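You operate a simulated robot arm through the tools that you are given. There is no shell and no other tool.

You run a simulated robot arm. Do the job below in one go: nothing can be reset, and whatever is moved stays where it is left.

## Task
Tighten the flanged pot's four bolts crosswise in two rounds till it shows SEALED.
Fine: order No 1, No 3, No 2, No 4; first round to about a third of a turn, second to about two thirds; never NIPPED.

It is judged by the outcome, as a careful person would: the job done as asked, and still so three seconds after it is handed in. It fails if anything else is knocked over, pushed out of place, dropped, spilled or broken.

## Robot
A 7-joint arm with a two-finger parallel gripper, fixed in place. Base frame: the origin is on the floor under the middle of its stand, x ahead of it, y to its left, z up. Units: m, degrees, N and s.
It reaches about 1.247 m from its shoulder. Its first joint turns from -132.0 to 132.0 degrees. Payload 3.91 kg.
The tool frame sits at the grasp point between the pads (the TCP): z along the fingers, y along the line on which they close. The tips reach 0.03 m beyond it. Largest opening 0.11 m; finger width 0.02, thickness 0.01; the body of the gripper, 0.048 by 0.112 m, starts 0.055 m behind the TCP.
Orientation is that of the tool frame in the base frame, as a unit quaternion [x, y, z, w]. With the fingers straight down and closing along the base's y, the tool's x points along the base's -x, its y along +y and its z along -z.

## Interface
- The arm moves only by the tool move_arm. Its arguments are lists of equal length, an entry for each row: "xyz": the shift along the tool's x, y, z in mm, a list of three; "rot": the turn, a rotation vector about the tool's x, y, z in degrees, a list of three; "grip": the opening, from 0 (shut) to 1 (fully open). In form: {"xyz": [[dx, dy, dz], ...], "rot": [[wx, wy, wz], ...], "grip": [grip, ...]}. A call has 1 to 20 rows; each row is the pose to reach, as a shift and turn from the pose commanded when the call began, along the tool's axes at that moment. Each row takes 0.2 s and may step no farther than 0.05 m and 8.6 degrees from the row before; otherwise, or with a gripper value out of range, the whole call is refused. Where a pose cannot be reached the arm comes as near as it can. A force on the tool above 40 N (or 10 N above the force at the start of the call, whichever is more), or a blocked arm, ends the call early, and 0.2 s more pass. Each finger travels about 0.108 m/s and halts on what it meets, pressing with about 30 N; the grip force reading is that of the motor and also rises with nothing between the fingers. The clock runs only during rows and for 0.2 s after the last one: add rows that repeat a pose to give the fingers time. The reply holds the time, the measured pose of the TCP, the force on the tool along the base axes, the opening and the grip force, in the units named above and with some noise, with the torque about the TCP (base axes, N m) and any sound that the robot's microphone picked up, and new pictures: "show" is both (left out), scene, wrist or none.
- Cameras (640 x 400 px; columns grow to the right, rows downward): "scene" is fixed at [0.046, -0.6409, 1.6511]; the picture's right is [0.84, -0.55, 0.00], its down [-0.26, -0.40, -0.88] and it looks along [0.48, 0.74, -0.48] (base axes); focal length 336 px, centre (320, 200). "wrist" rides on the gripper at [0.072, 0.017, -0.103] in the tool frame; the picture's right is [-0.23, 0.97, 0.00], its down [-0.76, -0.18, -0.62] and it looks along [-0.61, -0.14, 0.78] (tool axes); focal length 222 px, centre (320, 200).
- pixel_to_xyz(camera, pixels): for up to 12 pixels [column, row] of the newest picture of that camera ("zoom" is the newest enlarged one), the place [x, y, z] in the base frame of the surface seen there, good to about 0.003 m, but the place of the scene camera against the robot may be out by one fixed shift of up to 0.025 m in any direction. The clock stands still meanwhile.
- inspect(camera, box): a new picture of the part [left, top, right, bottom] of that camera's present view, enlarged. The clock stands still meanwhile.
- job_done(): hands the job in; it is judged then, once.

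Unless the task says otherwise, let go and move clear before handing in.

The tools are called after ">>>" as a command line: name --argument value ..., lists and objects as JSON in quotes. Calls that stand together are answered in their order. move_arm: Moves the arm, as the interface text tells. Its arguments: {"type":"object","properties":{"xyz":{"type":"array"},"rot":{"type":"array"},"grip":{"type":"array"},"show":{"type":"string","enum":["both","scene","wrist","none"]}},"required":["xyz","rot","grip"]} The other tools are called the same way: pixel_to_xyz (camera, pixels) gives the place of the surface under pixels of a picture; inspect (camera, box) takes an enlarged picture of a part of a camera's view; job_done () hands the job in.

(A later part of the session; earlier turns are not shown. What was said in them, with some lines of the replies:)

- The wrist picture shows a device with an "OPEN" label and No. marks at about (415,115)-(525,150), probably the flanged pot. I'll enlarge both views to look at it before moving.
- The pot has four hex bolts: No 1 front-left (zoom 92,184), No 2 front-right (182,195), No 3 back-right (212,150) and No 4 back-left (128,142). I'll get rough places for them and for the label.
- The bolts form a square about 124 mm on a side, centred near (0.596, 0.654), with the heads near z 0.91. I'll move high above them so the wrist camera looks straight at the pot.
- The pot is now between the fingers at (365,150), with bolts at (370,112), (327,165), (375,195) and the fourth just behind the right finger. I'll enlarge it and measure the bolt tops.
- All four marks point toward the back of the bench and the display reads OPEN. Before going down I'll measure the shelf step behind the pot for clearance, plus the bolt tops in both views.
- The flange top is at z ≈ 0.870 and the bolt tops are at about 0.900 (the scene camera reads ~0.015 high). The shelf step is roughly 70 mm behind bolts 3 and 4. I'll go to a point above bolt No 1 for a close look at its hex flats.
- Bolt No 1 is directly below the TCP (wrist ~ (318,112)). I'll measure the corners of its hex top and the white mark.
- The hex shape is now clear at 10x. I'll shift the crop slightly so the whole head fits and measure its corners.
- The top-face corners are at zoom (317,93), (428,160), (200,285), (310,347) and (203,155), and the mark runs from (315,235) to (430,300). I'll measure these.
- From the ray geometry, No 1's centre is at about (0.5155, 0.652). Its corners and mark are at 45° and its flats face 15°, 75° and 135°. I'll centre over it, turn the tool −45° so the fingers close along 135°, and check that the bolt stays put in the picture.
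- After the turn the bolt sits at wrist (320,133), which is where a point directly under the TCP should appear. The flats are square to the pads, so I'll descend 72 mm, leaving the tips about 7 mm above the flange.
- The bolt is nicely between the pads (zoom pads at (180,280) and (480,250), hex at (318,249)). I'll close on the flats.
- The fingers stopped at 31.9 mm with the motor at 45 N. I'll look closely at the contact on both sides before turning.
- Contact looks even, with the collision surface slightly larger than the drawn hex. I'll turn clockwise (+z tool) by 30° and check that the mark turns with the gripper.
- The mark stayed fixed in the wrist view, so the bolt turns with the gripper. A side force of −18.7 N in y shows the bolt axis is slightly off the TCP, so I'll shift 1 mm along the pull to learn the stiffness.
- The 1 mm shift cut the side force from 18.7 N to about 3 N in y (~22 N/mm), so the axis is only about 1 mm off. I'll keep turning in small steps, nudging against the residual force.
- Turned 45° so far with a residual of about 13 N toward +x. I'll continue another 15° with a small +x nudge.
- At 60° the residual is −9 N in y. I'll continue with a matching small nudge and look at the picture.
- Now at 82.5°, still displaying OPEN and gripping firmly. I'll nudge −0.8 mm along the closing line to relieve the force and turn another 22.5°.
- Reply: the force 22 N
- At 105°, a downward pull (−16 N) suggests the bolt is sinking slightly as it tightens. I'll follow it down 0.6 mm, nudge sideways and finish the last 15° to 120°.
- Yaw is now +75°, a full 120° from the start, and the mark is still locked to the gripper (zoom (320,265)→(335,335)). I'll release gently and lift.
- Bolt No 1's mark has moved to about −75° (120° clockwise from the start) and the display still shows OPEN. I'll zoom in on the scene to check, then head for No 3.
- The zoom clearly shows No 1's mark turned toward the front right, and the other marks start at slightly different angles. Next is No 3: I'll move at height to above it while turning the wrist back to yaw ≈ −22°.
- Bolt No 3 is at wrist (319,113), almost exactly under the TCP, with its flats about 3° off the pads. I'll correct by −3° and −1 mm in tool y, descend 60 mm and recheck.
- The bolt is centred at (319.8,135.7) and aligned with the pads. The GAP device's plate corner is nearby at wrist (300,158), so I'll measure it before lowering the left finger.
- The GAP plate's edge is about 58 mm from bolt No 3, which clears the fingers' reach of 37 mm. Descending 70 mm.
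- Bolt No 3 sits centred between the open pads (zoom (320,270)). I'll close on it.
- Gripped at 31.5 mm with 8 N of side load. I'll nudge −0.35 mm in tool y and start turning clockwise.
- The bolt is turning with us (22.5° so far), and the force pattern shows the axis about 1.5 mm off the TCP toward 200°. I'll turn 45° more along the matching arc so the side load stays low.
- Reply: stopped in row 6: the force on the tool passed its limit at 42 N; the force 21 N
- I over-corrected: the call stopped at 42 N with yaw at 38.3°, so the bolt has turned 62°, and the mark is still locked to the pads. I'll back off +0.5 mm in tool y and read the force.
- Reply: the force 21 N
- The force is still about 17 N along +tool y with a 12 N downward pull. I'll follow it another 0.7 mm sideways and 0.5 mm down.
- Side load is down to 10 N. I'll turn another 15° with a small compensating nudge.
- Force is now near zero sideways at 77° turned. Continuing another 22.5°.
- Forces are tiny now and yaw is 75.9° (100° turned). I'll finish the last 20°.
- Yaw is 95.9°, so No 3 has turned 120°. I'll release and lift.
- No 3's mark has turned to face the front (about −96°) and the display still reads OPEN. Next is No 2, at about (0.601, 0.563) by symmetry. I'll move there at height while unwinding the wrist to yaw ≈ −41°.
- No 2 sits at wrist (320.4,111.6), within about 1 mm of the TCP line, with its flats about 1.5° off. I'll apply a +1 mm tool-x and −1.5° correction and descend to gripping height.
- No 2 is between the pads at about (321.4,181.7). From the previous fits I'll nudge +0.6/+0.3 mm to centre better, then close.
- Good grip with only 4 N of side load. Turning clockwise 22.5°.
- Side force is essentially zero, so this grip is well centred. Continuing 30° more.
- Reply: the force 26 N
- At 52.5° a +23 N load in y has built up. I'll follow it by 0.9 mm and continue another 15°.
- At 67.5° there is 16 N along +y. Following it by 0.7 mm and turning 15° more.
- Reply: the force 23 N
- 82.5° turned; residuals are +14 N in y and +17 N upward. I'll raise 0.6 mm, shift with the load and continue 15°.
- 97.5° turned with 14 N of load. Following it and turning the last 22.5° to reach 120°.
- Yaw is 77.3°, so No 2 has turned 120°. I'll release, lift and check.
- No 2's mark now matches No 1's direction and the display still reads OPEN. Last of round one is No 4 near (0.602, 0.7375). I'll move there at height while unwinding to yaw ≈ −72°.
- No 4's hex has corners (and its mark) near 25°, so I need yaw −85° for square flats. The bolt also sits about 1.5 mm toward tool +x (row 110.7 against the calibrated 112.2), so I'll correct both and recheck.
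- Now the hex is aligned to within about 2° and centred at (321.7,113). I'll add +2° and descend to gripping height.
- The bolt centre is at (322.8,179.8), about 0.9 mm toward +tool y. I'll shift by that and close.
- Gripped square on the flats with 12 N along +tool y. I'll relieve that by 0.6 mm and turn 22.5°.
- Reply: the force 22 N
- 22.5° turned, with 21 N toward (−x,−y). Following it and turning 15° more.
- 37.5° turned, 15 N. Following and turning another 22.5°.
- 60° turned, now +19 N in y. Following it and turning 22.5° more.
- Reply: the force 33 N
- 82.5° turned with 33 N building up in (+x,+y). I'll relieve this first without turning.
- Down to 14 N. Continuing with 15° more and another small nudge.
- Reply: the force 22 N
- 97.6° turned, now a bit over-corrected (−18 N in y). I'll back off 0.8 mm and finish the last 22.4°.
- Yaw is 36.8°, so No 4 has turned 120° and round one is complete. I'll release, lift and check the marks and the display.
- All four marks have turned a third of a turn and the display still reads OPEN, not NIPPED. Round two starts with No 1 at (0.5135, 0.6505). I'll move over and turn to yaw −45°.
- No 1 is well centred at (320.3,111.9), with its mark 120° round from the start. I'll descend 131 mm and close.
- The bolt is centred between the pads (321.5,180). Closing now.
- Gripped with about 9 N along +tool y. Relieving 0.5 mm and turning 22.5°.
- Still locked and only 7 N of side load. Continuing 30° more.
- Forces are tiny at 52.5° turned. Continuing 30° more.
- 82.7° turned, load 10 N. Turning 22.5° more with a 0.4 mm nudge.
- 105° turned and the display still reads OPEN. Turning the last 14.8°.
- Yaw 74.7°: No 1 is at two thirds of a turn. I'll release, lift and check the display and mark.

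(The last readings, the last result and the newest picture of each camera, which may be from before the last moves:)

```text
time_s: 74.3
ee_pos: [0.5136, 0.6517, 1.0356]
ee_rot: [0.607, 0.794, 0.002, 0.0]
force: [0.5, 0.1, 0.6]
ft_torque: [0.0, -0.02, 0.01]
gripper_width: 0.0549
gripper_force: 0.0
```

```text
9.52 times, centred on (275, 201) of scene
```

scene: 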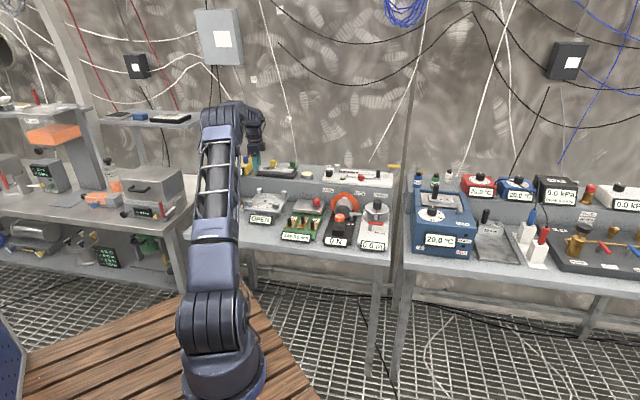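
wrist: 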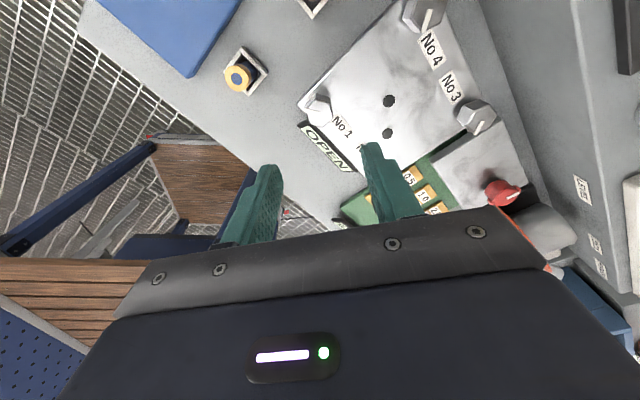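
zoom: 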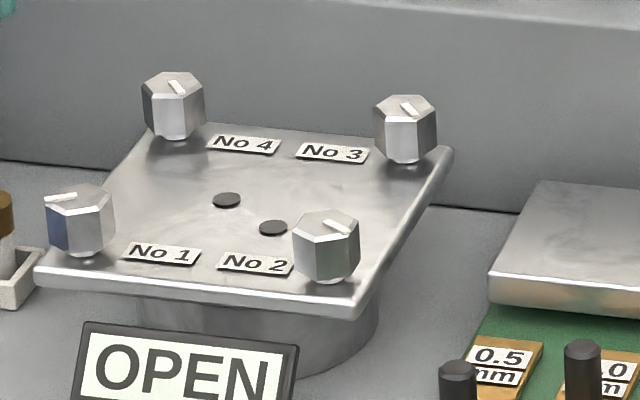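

No 1's mark has turned to point left (240° total) and the display still reads OPEN. Moving at height to No 3 with yaw −24°.

>>> move_arm --xyz '[[-3.9, 14.1, 0], [-7.8, 28.2, 0], [-11.7, 42.3, 0], [-15.5, 56.3, 0], [-19.4, 70.4, 0], [-23.3, 84.5, 0], [-27.2, 98.6, 0], [-31.1, 112.7, 0], [-35, 126.8, 0], [-38.8, 140.8, 0], [-42.7, 154.9, 0], [-46.6, 169, 0], [-46.6, 169, 0]]' --rot '[[0, 0, -8.2], [0, 0, -16.4], [0, 0, -24.6], [0, 0, -32.9], [0, 0, -41.1], [0, 0, -49.3], [0, 0, -57.5], [0, 0, -65.8], [0, 0, -74], [0, 0, -82.2], [0, 0, -90.4], [0, 0, -98.7], [0, 0, -98.7]]' --grip '[0.5, 0.5, 0.5, 0.5, 0.5, 0.5, 0.5, 0.5, 0.5, 0.5, 0.5, 0.5, 0.5]' --show "wrist"

>>> inspect --camera "wrist" --box '[280, 80, 360, 140]'

```text
time_s: 77.1
ee_pos: [0.6886, 0.6488, 1.0364]
ee_rot: [-0.209, 0.978, 0.001, 0.001]
force: [0.1, -1.1, 0.2]
ft_torque: [0.01, 0.02, -0.03]
gripper_width: 0.055
gripper_force: 0.1
```

wrist: 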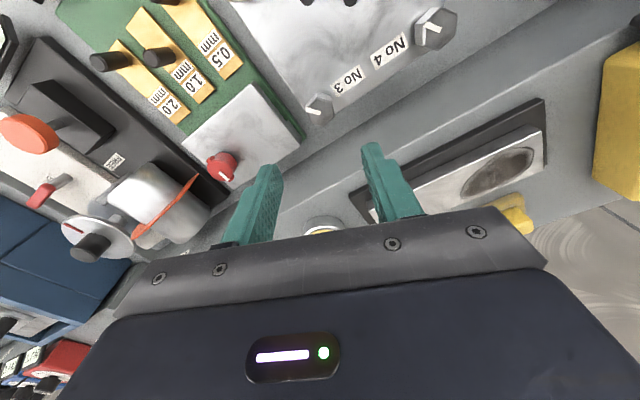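

```text
6.67 times, centred on (320, 110) of wrist
```

zoom: 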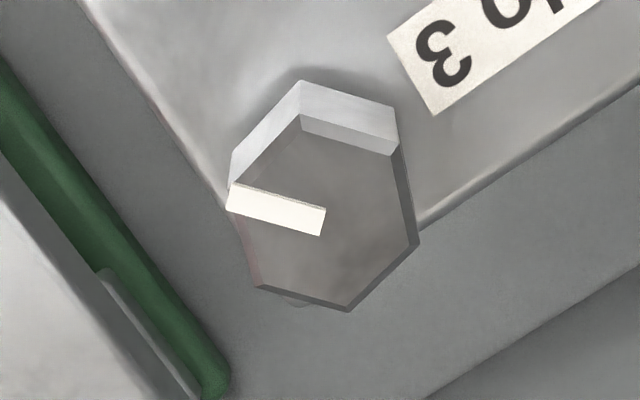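

No 3 is at (320.7,112.3), right on the calibrated centre. Descending to grip height and closing.

>>> move_arm --xyz '[[0, 0, 25], [0, 0, 50], [0, 0, 75], [0, 0, 95], [0, 0, 110], [0, 0, 122], [0, 0, 129], [0, 0, 129], [0, 0, 129]]' --rot '[[0, 0, 0], [0, 0, 0], [0, 0, 0], [0, 0, 0], [0, 0, 0], [0, 0, 0], [0, 0, 0], [0, 0, 0], [0, 0, 0]]' --grip '[0.5, 0.5, 0.5, 0.5, 0.5, 0.5, 0.5, 0.5, 0.5]' --show "wrist"

>>> inspect --camera "wrist" --box '[250, 100, 390, 220]'

```text
time_s: 79.1
ee_pos: [0.6885, 0.6507, 0.9078]
ee_rot: [-0.209, 0.978, 0.001, 0.001]
force: [0.3, 0.6, 0.2]
ft_torque: [0.01, -0.01, -0.01]
gripper_width: 0.0549
gripper_force: 0.1
```

wrist: 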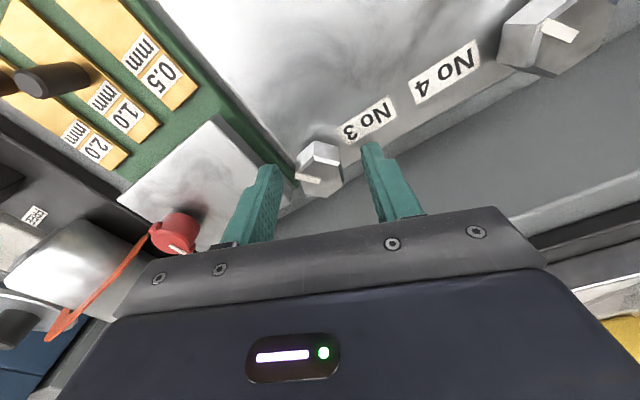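

```text
3.33 times, centred on (320, 160) of wrist
```

zoom: 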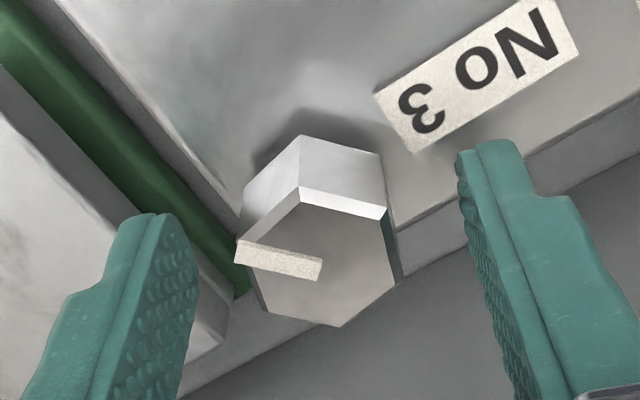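

Centred at (320.5,179). Closing on No 3.

>>> move_arm --xyz '[[0, 0, 0], [0, 0, 0], [0, 0, 0], [0, 0, 0]]' --rot '[[0, 0, 0], [0, 0, 0], [0, 0, 0], [0, 0, 0]]' --grip '[0.3, 0.15, 0, 0]' --show "none"

```text
time_s: 80.1
ee_pos: [0.6892, 0.6507, 0.9097]
ee_rot: [-0.208, 0.978, 0.001, 0.001]
force: [-1.1, 4.7, -1.7]
ft_torque: [-0.32, -0.42, 0.01]
gripper_width: 0.0317
gripper_force: 45.5
```

Only 5 N of side load. Turning 22.5° clockwise.

>>> move_arm --xyz '[[0, 0.2, 0], [0, 0.2, 0], [0, 0.2, 0.1], [0, 0.2, 0.1]]' --rot '[[0, 0, 7.5], [0, 0, 15], [0, 0, 22.5], [0, 0, 22.5]]' --grip '[0, 0, 0, 0]' --show "none"

```text
time_s: 81.1
ee_pos: [0.6888, 0.6502, 0.9074]
ee_rot: [-0.012, 1.0, 0.002, 0.0]
force: [9.1, 17.1, -5.6]
ft_torque: [-0.13, -0.7, -0.01]
gripper_width: 0.0316
gripper_force: 44.9
```

22.5° turned, with 19 N toward (+x,+y). Following by about 1 mm and turning 15°.

>>> move_arm --xyz '[[-0.3, 0.6, 0.1], [-0.5, 1.0, 0.2], [-0.5, 1.0, 0.2], [-0.5, 1.0, 0.2]]' --rot '[[0, 0, 0], [0, 0, 7.5], [0, 0, 15], [0, 0, 15]]' --grip '[0, 0, 0, 0]' --show "none"

```text
time_s: 82.1
ee_pos: [0.6885, 0.6505, 0.909]
ee_rot: [0.118, 0.993, 0.002, 0.0]
force: [-1.8, -4.0, 5.0]
ft_torque: [-0.55, 1.02, 0.03]
gripper_width: 0.0317
gripper_force: 45.0
```

Load is nearly zero at 37.5° turned. Continuing 22.5°.

>>> move_arm --xyz '[[0, -0.1, 0], [0, -0.1, 0], [0, -0.1, 0], [0, -0.1, 0]]' --rot '[[0, 0, 7.5], [0, 0, 15], [0, 0, 22.5], [0, 0, 22.5]]' --grip '[0, 0, 0, 0]' --show "wrist"

```text
time_s: 83.1
ee_pos: [0.6878, 0.6505, 0.9085]
ee_rot: [0.309, 0.951, 0.001, 0.001]
force: [-10.4, -16.4, 8.0]
ft_torque: [-1.4, 0.13, -0.03]
gripper_width: 0.0317
gripper_force: 45.0
```

wrist: 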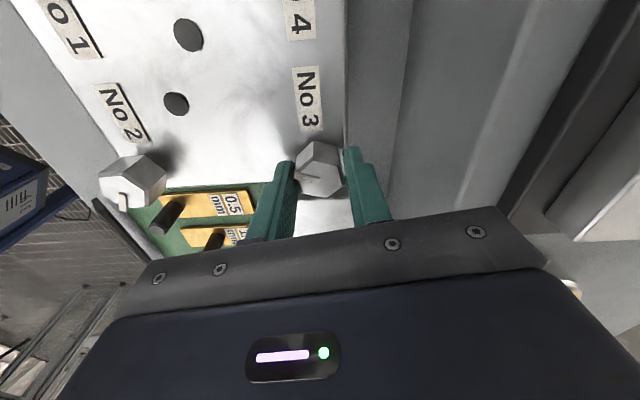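

60° turned; load −19 N. Following it −0.9 mm along tool y and turning 15°.

>>> move_arm --xyz '[[0, -0.5, -0.1], [0, -0.9, -0.2], [0, -0.9, -0.2], [0, -0.9, -0.2]]' --rot '[[0, 0, 0], [0, 0, 7.5], [0, 0, 15], [0, 0, 15]]' --grip '[0, 0, 0, 0]' --show "none"

```text
time_s: 84.1
ee_pos: [0.6888, 0.6503, 0.9084]
ee_rot: [0.432, 0.902, 0.003, 0.0]
force: [-2.9, -6.7, 6.4]
ft_torque: [-0.99, 0.11, -0.03]
gripper_width: 0.0319
gripper_force: 45.2
```

75° turned with a low load. Continuing 22.5°.

>>> move_arm --xyz '[[0, -0.3, -0.1], [0, -0.4, -0.1], [0, -0.4, -0.1], [0, -0.4, -0.1]]' --rot '[[0, 0, 7.5], [0, 0, 15], [0, 0, 22.5], [0, 0, 22.5]]' --grip '[0, 0, 0, 0]' --show "none"

```text
time_s: 85.1
ee_pos: [0.6875, 0.6507, 0.9097]
ee_rot: [0.599, 0.801, 0.002, -0.001]
force: [10.7, 0.6, 1.5]
ft_torque: [0.21, 0.34, 0.0]
gripper_width: 0.032
gripper_force: 45.0
```

97.7° turned. Finishing the remaining 22.3°.

>>> move_arm --xyz '[[-0.1, 0.3, 0], [-0.1, 0.5, 0], [-0.1, 0.5, 0], [-0.1, 0.5, 0]]' --rot '[[0, 0, 7.5], [0, 0, 15], [0, 0, 22.3], [0, 0, 22.3]]' --grip '[0, 0, 0, 0]' --show "none"

```text
time_s: 86.1
ee_pos: [0.6889, 0.6511, 0.9084]
ee_rot: [0.743, 0.67, 0.003, 0.0]
force: [9.0, -1.1, 1.0]
ft_torque: [-0.64, 0.32, -0.03]
gripper_width: 0.0316
gripper_force: 44.9
```

Yaw 95.9°: No 3 is at two thirds of a turn. Releasing, lifting and checking.

>>> move_arm --xyz '[[0, 0, 0], [0, 0, 0], [0, 0, 0], [0, 0, -20], [0, 0, -50], [0, 0, -90], [0, 0, -130], [0, 0, -130]]' --rot '[[0, 0, 0], [0, 0, 0], [0, 0, 0], [0, 0, 0], [0, 0, 0], [0, 0, 0], [0, 0, 0], [0, 0, 0]]' --grip '[0.4, 0.5, 0.5, 0.5, 0.5, 0.5, 0.5, 0.5]' --show "wrist"

>>> inspect --camera "scene" --box '[245, 180, 305, 222]'

```text
time_s: 87.9
ee_pos: [0.6878, 0.6494, 1.0389]
ee_rot: [0.742, 0.67, 0.002, 0.0]
force: [1.2, 0.4, -0.1]
ft_torque: [0.03, 0.01, 0.0]
gripper_width: 0.0551
gripper_force: 0.0
```

wrist: 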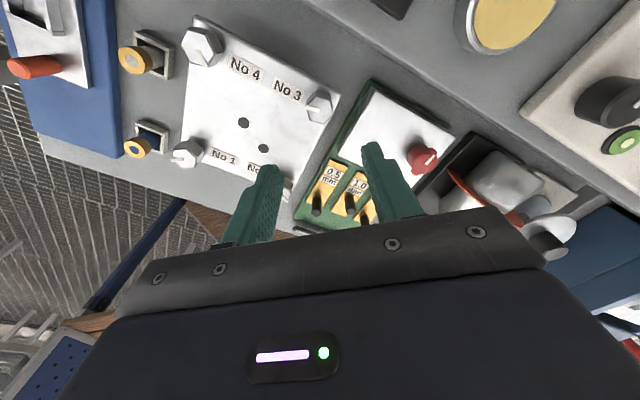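

```text
9.52 times, centred on (275, 201) of scene
```

zoom: 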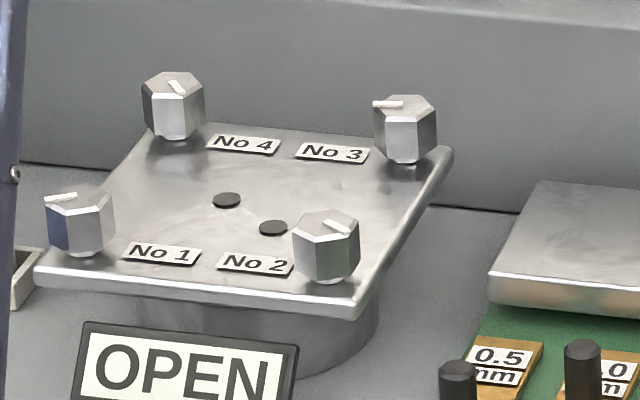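

No 3's mark now points left (240° total) and the display still reads OPEN. Moving at height to No 2, yaw −42.6°.

>>> move_arm --xyz '[[-5.7, -4.6, 0], [-11.3, -9.2, 0], [-17, -13.8, 0], [-22.7, -18.4, 0], [-28.3, -23, 0], [-34, -27.6, 0], [-39.7, -32.2, 0], [-45.3, -36.8, 0], [-51, -41.3, 0], [-56.6, -45.9, 0], [-62.3, -50.5, 0], [-68, -55.1, 0], [-73.6, -59.7, 0], [-79.3, -64.3, 0], [-85, -68.9, 0], [-90.6, -73.5, 0], [-96.3, -78.1, 0], [-96.3, -78.1, 0]]' --rot '[[0, 0, -8.15], [0, 0, -16.3], [0, 0, -24.45], [0, 0, -32.6], [0, 0, -40.75], [0, 0, -48.9], [0, 0, -57.05], [0, 0, -65.2], [0, 0, -73.35], [0, 0, -81.5], [0, 0, -89.65], [0, 0, -97.8], [0, 0, -105.95], [0, 0, -114.1], [0, 0, -122.25], [0, 0, -130.4], [0, 0, -138.5], [0, 0, -138.5]]' --grip '[0.5, 0.5, 0.5, 0.5, 0.5, 0.5, 0.5, 0.5, 0.5, 0.5, 0.5, 0.5, 0.5, 0.5, 0.5, 0.5, 0.5, 0.5]' --show "wrist"

>>> inspect --camera "wrist" --box '[280, 80, 360, 140]'

```text
time_s: 91.7
ee_pos: [0.6005, 0.5614, 1.0385]
ee_rot: [-0.365, 0.931, 0.001, 0.002]
force: [-0.8, -0.2, 0.3]
ft_torque: [0.01, 0.02, 0.04]
gripper_width: 0.055
gripper_force: 0.1
```

wrist: 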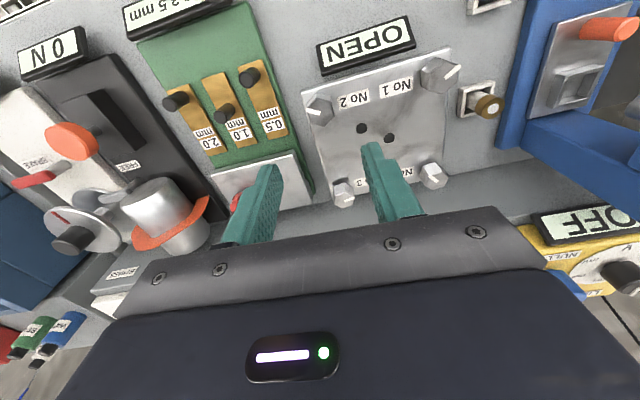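

```text
6.67 times, centred on (320, 110) of wrist
```

zoom: 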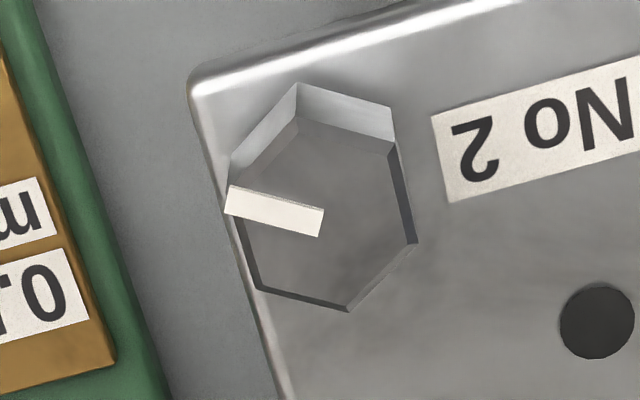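

No 2 is centred at (320.6,112.2). Descending 130 mm.

>>> move_arm --xyz '[[0, 0, 25], [0, 0, 50], [0, 0, 75], [0, 0, 95], [0, 0, 110], [0, 0, 122], [0, 0, 130], [0, 0, 130], [0, 0, 130]]' --rot '[[0, 0, 0], [0, 0, 0], [0, 0, 0], [0, 0, 0], [0, 0, 0], [0, 0, 0], [0, 0, 0], [0, 0, 0], [0, 0, 0]]' --grip '[0.5, 0.5, 0.5, 0.5, 0.5, 0.5, 0.5, 0.5, 0.5]' --show "wrist"

>>> inspect --camera "wrist" --box '[250, 100, 390, 220]'

```text
time_s: 93.7
ee_pos: [0.6016, 0.5619, 0.9081]
ee_rot: [-0.364, 0.931, 0.001, 0.001]
force: [0.3, 0.5, 0.0]
ft_torque: [0.0, -0.01, 0.01]
gripper_width: 0.0551
gripper_force: 0.0
```

wrist: 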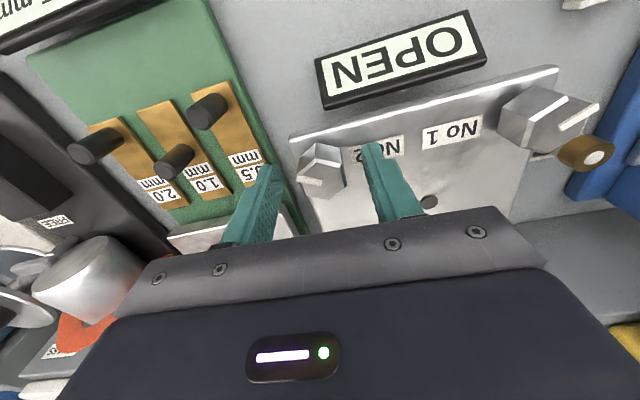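

```text
3.33 times, centred on (320, 160) of wrist
```

zoom: 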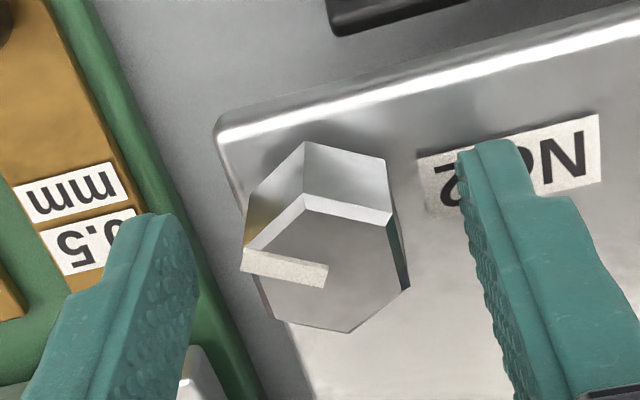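

Centre at (322.3,180.2), about 0.7 mm toward +tool y. Shifting and closing.

>>> move_arm --xyz '[[0, 0.7, 0], [0, 0.7, 0], [0, 0.7, 0], [0, 0.7, 0], [0, 0.7, 0]]' --rot '[[0, 0, 0], [0, 0, 0], [0, 0, 0], [0, 0, 0], [0, 0, 0]]' --grip '[0.5, 0.3, 0.15, 0, 0]' --show "none"

```text
time_s: 94.9
ee_pos: [0.6008, 0.5632, 0.9066]
ee_rot: [-0.364, 0.932, 0.001, 0.002]
force: [-4.3, 4.7, -0.9]
ft_torque: [-0.25, -0.28, 0.0]
gripper_width: 0.0315
gripper_force: 45.0
```

Only 6 N of load. Turning 22.5°.

>>> move_arm --xyz '[[0, 0.3, 0], [0, 0.3, 0], [0, 0.3, 0], [0, 0.3, 0]]' --rot '[[0, 0, 7.5], [0, 0, 15], [0, 0, 22.5], [0, 0, 22.5]]' --grip '[0, 0, 0, 0]' --show "none"

```text
time_s: 95.9
ee_pos: [0.6007, 0.5628, 0.9085]
ee_rot: [-0.175, 0.985, 0.002, 0.002]
force: [-4.0, -7.5, 4.6]
ft_torque: [-0.55, -0.82, 0.03]
gripper_width: 0.0314
gripper_force: 44.5
```

22.5° turned, 8 N. Continuing 22.5°.

>>> move_arm --xyz '[[0.3, -0.25, 0], [0.3, -0.25, 0], [0.3, -0.25, 0], [0.3, -0.25, 0]]' --rot '[[0, 0, 7.5], [0, 0, 15], [0, 0, 22.5], [0, 0, 22.5]]' --grip '[0, 0, 0, 0]' --show "none"

```text
time_s: 96.9
ee_pos: [0.6019, 0.5638, 0.9084]
ee_rot: [0.021, 1.0, 0.001, 0.001]
force: [2.3, -0.8, 7.2]
ft_torque: [-0.75, -0.76, -0.01]
gripper_width: 0.0317
gripper_force: 44.8
```

45° turned with almost no load. Continuing 22.5°.

>>> move_arm --xyz '[[-0.1, 0, -0.1], [-0.1, 0, -0.2], [-0.1, 0, -0.2], [-0.1, 0, -0.2]]' --rot '[[0, 0, 7.5], [0, 0, 15], [0, 0, 22.5], [0, 0, 22.5]]' --grip '[0, 0, 0, 0]' --show "wrist"

```text
time_s: 97.9
ee_pos: [0.6007, 0.5636, 0.9074]
ee_rot: [0.215, 0.977, 0.001, 0.001]
force: [8.3, 5.8, -6.0]
ft_torque: [-0.46, -0.1, -0.02]
gripper_width: 0.0316
gripper_force: 44.7
```

wrist: 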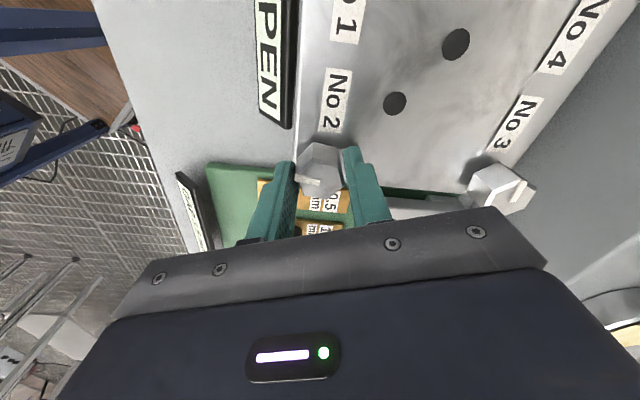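

67.5° turned, 10 N. Nudging 0.4 mm and turning 22.5° more.

>>> move_arm --xyz '[[-0.2, 0.3, 0], [-0.2, 0.4, 0.1], [-0.2, 0.4, 0.1], [-0.2, 0.4, 0.1]]' --rot '[[0, 0, 7.5], [0, 0, 15], [0, 0, 22.5], [0, 0, 22.5]]' --grip '[0, 0, 0, 0]' --show "none"

```text
time_s: 98.9
ee_pos: [0.6009, 0.563, 0.9069]
ee_rot: [0.402, 0.916, 0.002, 0.0]
force: [4.5, 7.8, -12.1]
ft_torque: [-0.5, 0.16, 0.02]
gripper_width: 0.0317
gripper_force: 45.4
```

90° turned. Finishing the remaining 30°.

>>> move_arm --xyz '[[0.1, 0.3, 0.3], [0.1, 0.4, 0.4], [0.1, 0.4, 0.4], [0.1, 0.4, 0.4], [0.1, 0.4, 0.4]]' --rot '[[0, 0, 7.5], [0, 0, 15], [0, 0, 22.5], [0, 0, 30], [0, 0, 30]]' --grip '[0, 0, 0, 0, 0]' --show "none"

>>> inspect --camera "scene" --box '[230, 160, 330, 235]'

```text
time_s: 100.1
ee_pos: [0.6025, 0.5633, 0.908]
ee_rot: [0.625, 0.78, 0.002, -0.001]
force: [-8.6, -2.2, -0.3]
ft_torque: [-0.83, 0.69, -0.01]
gripper_width: 0.0315
gripper_force: 45.5
```

```text
5.33 times, centred on (280, 198) of scene
```

zoom: 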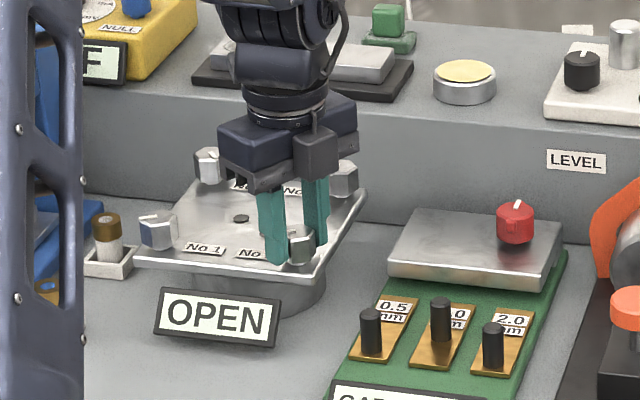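

Yaw 77.4°: No 2 is at two thirds of a turn. Releasing, lifting and checking the marks.

>>> move_arm --xyz '[[0, 0, 0], [0, 0, 0], [0, 0, 0], [0, 0, -20], [0, 0, -50], [0, 0, -90], [0, 0, -130], [0, 0, -130]]' --rot '[[0, 0, 0], [0, 0, 0], [0, 0, 0], [0, 0, 0], [0, 0, 0], [0, 0, 0], [0, 0, 0], [0, 0, 0]]' --grip '[0.4, 0.5, 0.5, 0.5, 0.5, 0.5, 0.5, 0.5]' --show "wrist"

>>> inspect --camera "scene" --box '[245, 180, 305, 222]'

```text
time_s: 101.9
ee_pos: [0.6016, 0.5651, 1.037]
ee_rot: [0.624, 0.781, 0.001, 0.0]
force: [-0.2, -0.4, 0.3]
ft_torque: [-0.01, 0.03, 0.01]
gripper_width: 0.055
gripper_force: 0.0
```

wrist: 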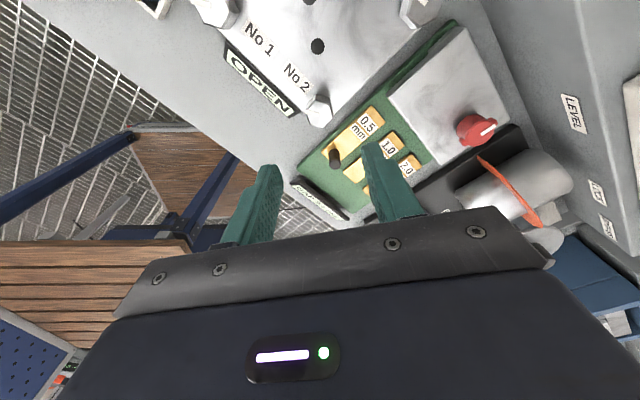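

```text
9.52 times, centred on (275, 201) of scene
```

zoom: 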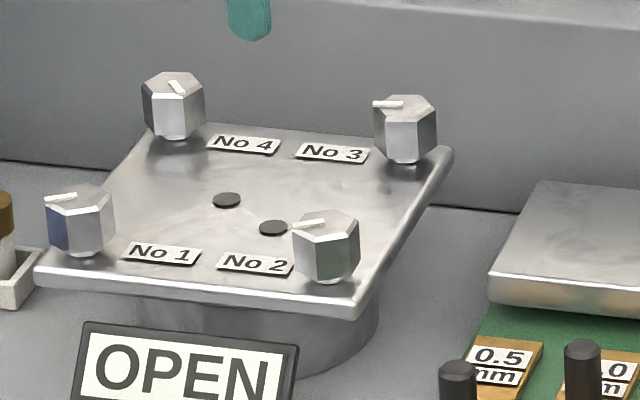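

Three bolts are now at 240° and the display still reads OPEN. Last is No 4: moving at height to about (0.6008, 0.7383) with yaw −83.2°.

>>> move_arm --xyz '[[9, 2, 0], [18, 4, 0], [26.9, 5.9, 0], [35.9, 7.9, 0], [44.9, 9.9, 0], [53.9, 11.9, 0], [62.9, 13.9, 0], [71.8, 15.8, 0], [80.8, 17.8, 0], [89.8, 19.8, 0], [98.8, 21.8, 0], [107.7, 23.7, 0], [116.7, 25.7, 0], [125.7, 27.7, 0], [134.7, 29.7, 0], [143.7, 31.7, 0], [152.6, 33.6, 0], [161.6, 35.6, 0], [170.6, 37.6, 0], [170.6, 37.6, 0]]' --rot '[[0, 0, -8.45], [0, 0, -16.9], [0, 0, -25.35], [0, 0, -33.8], [0, 0, -42.25], [0, 0, -50.7], [0, 0, -59.15], [0, 0, -67.6], [0, 0, -76.05], [0, 0, -84.5], [0, 0, -92.95], [0, 0, -101.4], [0, 0, -109.85], [0, 0, -118.3], [0, 0, -126.75], [0, 0, -135.2], [0, 0, -143.65], [0, 0, -152.1], [0, 0, -160.5], [0, 0, -160.5]]' --grip '[0.5, 0.5, 0.5, 0.5, 0.5, 0.5, 0.5, 0.5, 0.5, 0.5, 0.5, 0.5, 0.5, 0.5, 0.5, 0.5, 0.5, 0.5, 0.5, 0.5]' --show "wrist"

>>> inspect --camera "wrist" --box '[280, 80, 360, 140]'

```text
time_s: 106.1
ee_pos: [0.5996, 0.7373, 1.0384]
ee_rot: [-0.664, 0.747, 0.0, 0.001]
force: [-0.3, -0.1, 0.4]
ft_torque: [0.0, 0.04, 0.0]
gripper_width: 0.055
gripper_force: 0.1
```

wrist: 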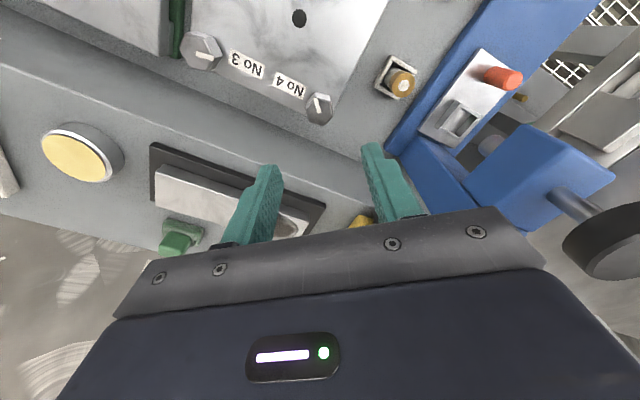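

```text
6.67 times, centred on (320, 110) of wrist
```

zoom: 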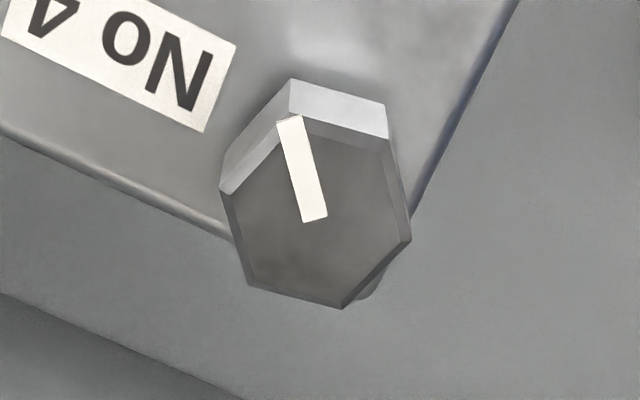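

No 4 is at (319.6,111.8), about 1.3 mm toward −tool y. I'll correct that while descending 130 mm.

>>> move_arm --xyz '[[0.2, -1.3, 25], [0.2, -1.3, 50], [0.2, -1.3, 75], [0.2, -1.3, 95], [0.2, -1.3, 110], [0.2, -1.3, 122], [0.2, -1.3, 130], [0.2, -1.3, 130], [0.2, -1.3, 130]]' --rot '[[0, 0, 0], [0, 0, 0], [0, 0, 0], [0, 0, 0], [0, 0, 0], [0, 0, 0], [0, 0, 0], [0, 0, 0], [0, 0, 0]]' --grip '[0.5, 0.5, 0.5, 0.5, 0.5, 0.5, 0.5, 0.5, 0.5]' --show "wrist"

>>> inspect --camera "wrist" --box '[250, 100, 390, 220]'

```text
time_s: 108.1
ee_pos: [0.6008, 0.7376, 0.9091]
ee_rot: [-0.664, 0.748, 0.0, 0.003]
force: [-0.1, -0.2, -0.5]
ft_torque: [0.04, -0.02, 0.02]
gripper_width: 0.0548
gripper_force: 0.0
```

wrist: 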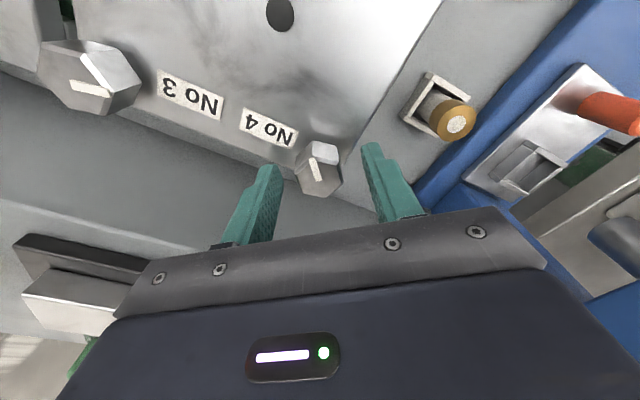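

```text
3.33 times, centred on (320, 160) of wrist
```

zoom: 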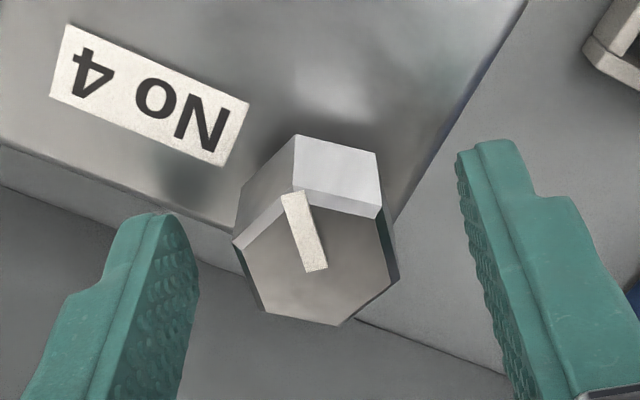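

Centre at (319.5,178): nudging +0.4/−0.8 mm and 0.8 mm down, then closing.

>>> move_arm --xyz '[[0.4, -0.8, 0.8], [0.4, -0.8, 0.8], [0.4, -0.8, 0.8], [0.4, -0.8, 0.8], [0.4, -0.8, 0.8]]' --rot '[[0, 0, 0], [0, 0, 0], [0, 0, 0], [0, 0, 0], [0, 0, 0]]' --grip '[0.5, 0.3, 0.15, 0, 0]' --show "none"

```text
time_s: 109.3
ee_pos: [0.6011, 0.7385, 0.9085]
ee_rot: [-0.664, 0.747, 0.001, 0.001]
force: [-8.9, -0.9, 0.2]
ft_torque: [-0.11, 0.87, -0.01]
gripper_width: 0.0316
gripper_force: 45.3
```

Gripped, 9 N along +tool y. Relieving 0.4 mm and turning 22.5°.

>>> move_arm --xyz '[[0, 0.4, 0], [0, 0.4, 0], [0, 0.4, 0], [0, 0.4, 0]]' --rot '[[0, 0, 7.5], [0, 0, 15], [0, 0, 22.5], [0, 0, 22.5]]' --grip '[0, 0, 0, 0]' --show "none"

```text
time_s: 110.3
ee_pos: [0.6013, 0.7372, 0.9077]
ee_rot: [-0.504, 0.863, 0.001, 0.002]
force: [-18.1, -4.2, 2.2]
ft_torque: [-0.27, 0.01, -0.02]
gripper_width: 0.0319
gripper_force: 44.9
```

22.5° turned, 18 N toward −x. Following and turning 15°.

>>> move_arm --xyz '[[0.4, 0.4, 0], [0.6, 0.7, 0], [0.6, 0.7, 0], [0.6, 0.7, 0]]' --rot '[[0, 0, 0], [0, 0, 7.5], [0, 0, 15], [0, 0, 15]]' --grip '[0, 0, 0, 0]' --show "none"

```text
time_s: 111.3
ee_pos: [0.601, 0.7381, 0.9078]
ee_rot: [-0.388, 0.922, 0.001, 0.003]
force: [-5.6, 16.2, -1.3]
ft_torque: [0.47, -0.91, 0.0]
gripper_width: 0.0318
gripper_force: 45.4
```

37.5° turned, 17 N along +y. Following and turning 15°.

>>> move_arm --xyz '[[-0.2, 0.4, 0], [-0.3, 0.7, 0], [-0.3, 0.7, 0], [-0.3, 0.7, 0]]' --rot '[[0, 0, 0], [0, 0, 7.5], [0, 0, 15], [0, 0, 15]]' --grip '[0, 0, 0, 0]' --show "none"

```text
time_s: 112.3
ee_pos: [0.6011, 0.7378, 0.9089]
ee_rot: [-0.264, 0.964, 0.001, 0.001]
force: [0.5, 8.8, 4.7]
ft_torque: [-0.57, 0.15, 0.02]
gripper_width: 0.0317
gripper_force: 45.0
```

52.6° turned, 9 N. Continuing 22.5°.

>>> move_arm --xyz '[[-0.2, 0.4, 0], [-0.2, 0.4, 0], [-0.2, 0.4, 0], [-0.2, 0.4, 0]]' --rot '[[0, 0, 7.5], [0, 0, 15], [0, 0, 22.5], [0, 0, 22.5]]' --grip '[0, 0, 0, 0]' --show "wrist"

```text
time_s: 113.3
ee_pos: [0.6012, 0.7383, 0.9091]
ee_rot: [-0.071, 0.998, 0.002, 0.002]
force: [2.7, 6.2, 8.2]
ft_torque: [-0.41, -0.55, 0.0]
gripper_width: 0.0318
gripper_force: 45.0
```

wrist: 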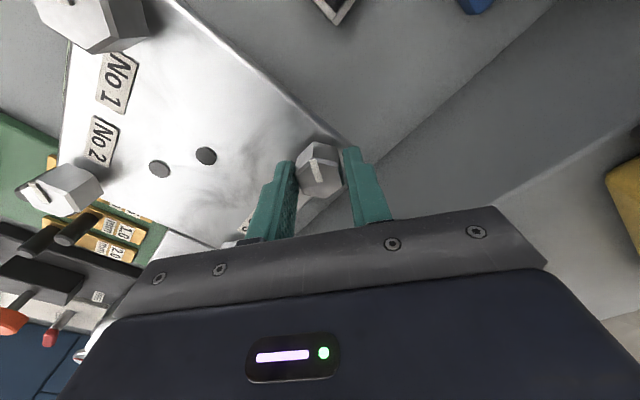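

75° turned, still locked on. Continuing 22.5°.

>>> move_arm --xyz '[[-0.1, 0.3, -0.2], [-0.1, 0.3, -0.2], [-0.1, 0.3, -0.2], [-0.1, 0.3, -0.2]]' --rot '[[0, 0, 7.5], [0, 0, 15], [0, 0, 22.5], [0, 0, 22.5]]' --grip '[0, 0, 0, 0]' --show "none"

>>> inspect --camera "scene" --box '[230, 160, 330, 235]'

```text
time_s: 114.3
ee_pos: [0.5998, 0.7388, 0.9084]
ee_rot: [0.125, 0.992, 0.002, 0.001]
force: [-1.5, -6.0, 13.1]
ft_torque: [-1.04, -0.45, 0.02]
gripper_width: 0.0316
gripper_force: 45.6
```

```text
5.33 times, centred on (280, 198) of scene
```

zoom: 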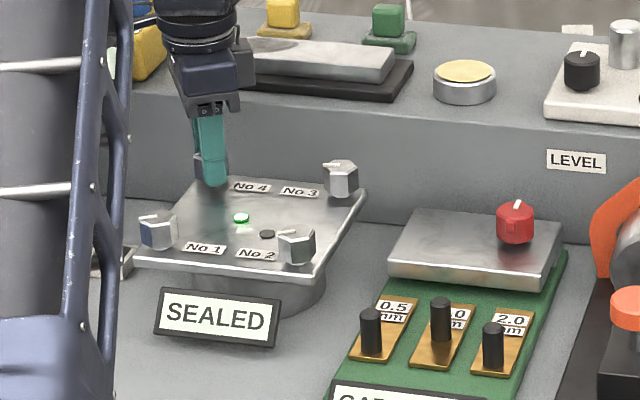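

The display now shows SEALED with the green light on, at about 218° on No 4. I'll finish No 4 to the asked two thirds (the remaining 22°), matching the other three.

>>> move_arm --xyz '[[0, -0.3, -0.3], [0, -0.3, -0.4], [0, -0.3, -0.4], [0, -0.3, -0.4]]' --rot '[[0, 0, 7.5], [0, 0, 15], [0, 0, 21.5], [0, 0, 21.5]]' --grip '[0, 0, 0, 0]' --show "none"

>>> inspect --camera "scene" --box '[230, 160, 330, 235]'

```text
time_s: 115.3
ee_pos: [0.6004, 0.7386, 0.9088]
ee_rot: [0.308, 0.951, 0.003, 0.001]
force: [8.6, -0.3, 9.3]
ft_torque: [-0.96, -0.43, 0.02]
gripper_width: 0.0317
gripper_force: 44.7
```

```text
5.33 times, centred on (280, 198) of scene
```

zoom: 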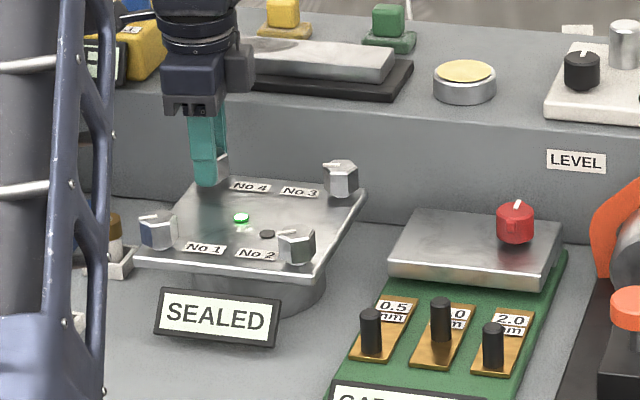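

No 4 is at about 239° and the display still reads SEALED. I'll release, lift straight up and move clear.

>>> move_arm --xyz '[[0, 0, 0], [0, 0, 0], [0, 0, 0], [0, 0, -20], [0, 0, -50], [0, 0, -90], [0, 0, -130], [0, 0, -170], [0, 0, -210], [0, 0, -210]]' --rot '[[0, 0, 0], [0, 0, 0], [0, 0, 0], [0, 0, 0], [0, 0, 0], [0, 0, 0], [0, 0, 0], [0, 0, 0], [0, 0, 0], [0, 0, 0]]' --grip '[0.4, 0.5, 0.5, 0.5, 0.5, 0.5, 0.5, 0.5, 0.5, 0.5]'

>>> inspect --camera "scene" --box '[245, 180, 305, 222]'

>>> inspect --camera "scene" --box '[220, 150, 400, 265]'

```text
time_s: 117.5
ee_pos: [0.5991, 0.7363, 1.1162]
ee_rot: [0.307, 0.952, 0.003, 0.001]
force: [0.1, -0.8, 0.5]
ft_torque: [-0.03, -0.01, 0.0]
gripper_width: 0.0551
gripper_force: 0.0
```

scene: 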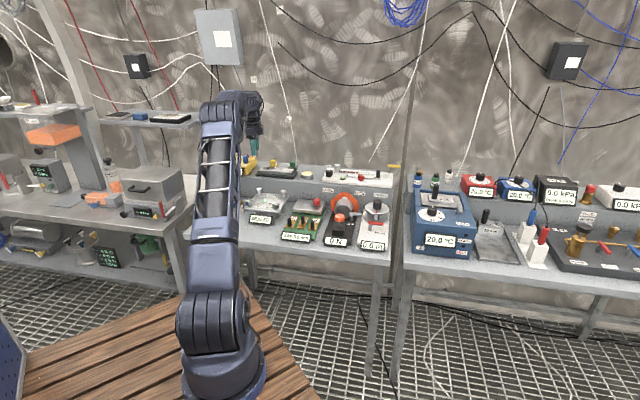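
wrist: 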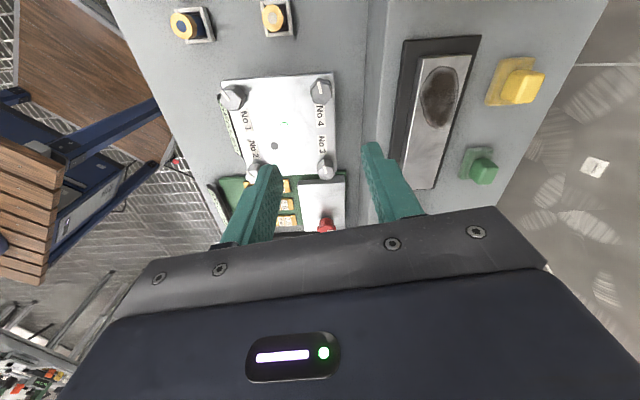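

```text
9.52 times, centred on (275, 201) of scene
```

zoom: 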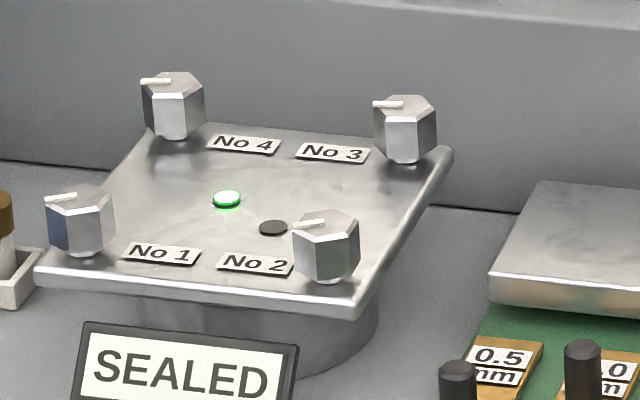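

```text
3.48 times, centred on (310, 208) of scene
```

zoom: 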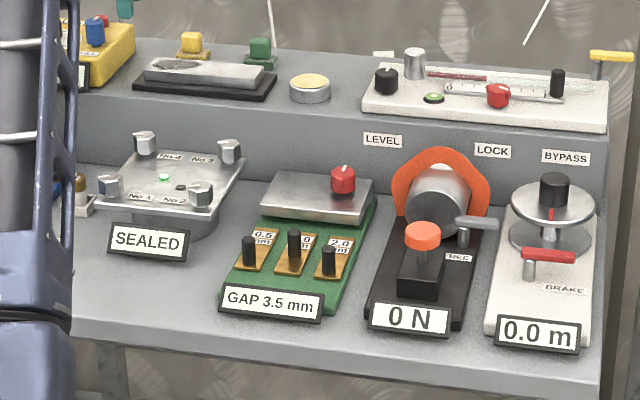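

All four marks point left, two thirds of a turn round. The display reads SEALED with the green light on, the gripper is clear, and nothing else has moved. I'll wait about 3 seconds to confirm it holds.

>>> move_arm --xyz '[[0, 0, -20], [0, 0, -40], [0, 0, -40], [0, 0, -40], [0, 0, -40], [0, 0, -40], [0, 0, -40], [0, 0, -40], [0, 0, -40], [0, 0, -40], [0, 0, -40], [0, 0, -40], [0, 0, -40], [0, 0, -40], [0, 0, -40]]' --rot '[[0, 0, 0], [0, 0, 0], [0, 0, 0], [0, 0, 0], [0, 0, 0], [0, 0, 0], [0, 0, 0], [0, 0, 0], [0, 0, 0], [0, 0, 0], [0, 0, 0], [0, 0, 0], [0, 0, 0], [0, 0, 0], [0, 0, 0]]' --grip '[0.5, 0.5, 0.5, 0.5, 0.5, 0.5, 0.5, 0.5, 0.5, 0.5, 0.5, 0.5, 0.5, 0.5, 0.5]' --show "none"

>>> inspect --camera "scene" --box '[245, 180, 305, 222]'

```text
time_s: 120.7
ee_pos: [0.5996, 0.7377, 1.1568]
ee_rot: [0.307, 0.952, 0.001, 0.001]
force: [-0.4, -0.8, 0.4]
ft_torque: [-0.08, -0.01, -0.01]
gripper_width: 0.0549
gripper_force: 0.1
```

```text
9.52 times, centred on (275, 201) of scene
```

zoom: 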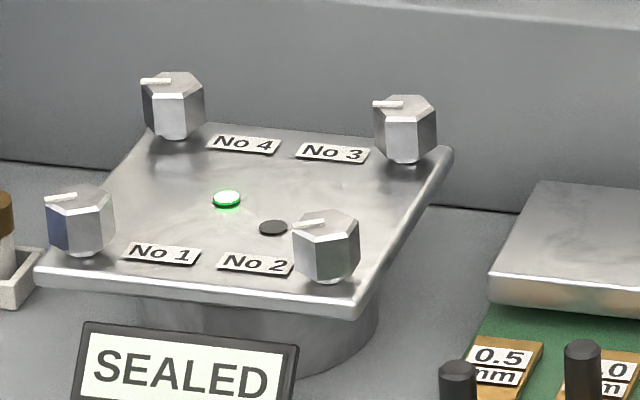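

After 3 seconds the display still reads SEALED, the green light is on and the arm is clear. Handing in the job.

>>> job_done

```text
The job is handed in.
```

The flanged pot shows SEALED with its green light on. It still read SEALED about three seconds after I let go and moved clear, when I handed it in.

- **Order:** I tightened the bolts crosswise, No 1, No 3, No 2, No 4, in two rounds.
- **Amounts:** each bolt went to about a third of a turn (120°) in the first round and about two thirds (240°) in the second. No 4 ended at about 239°. The pot first read SEALED with No 4 at about 218°, and I finished its turn to match the others.
- **NIPPED:** every time I checked the display it read OPEN, then SEALED, and never NIPPED. I checked between bolts and at points during some turns, not continuously.
- **Stop:** one move on No 3 in the first round stopped itself when the side force reached 42 N. I eased off and finished that turn normally.
- **Surroundings:** nothing else on the bench looked moved or knocked over in the pictures.
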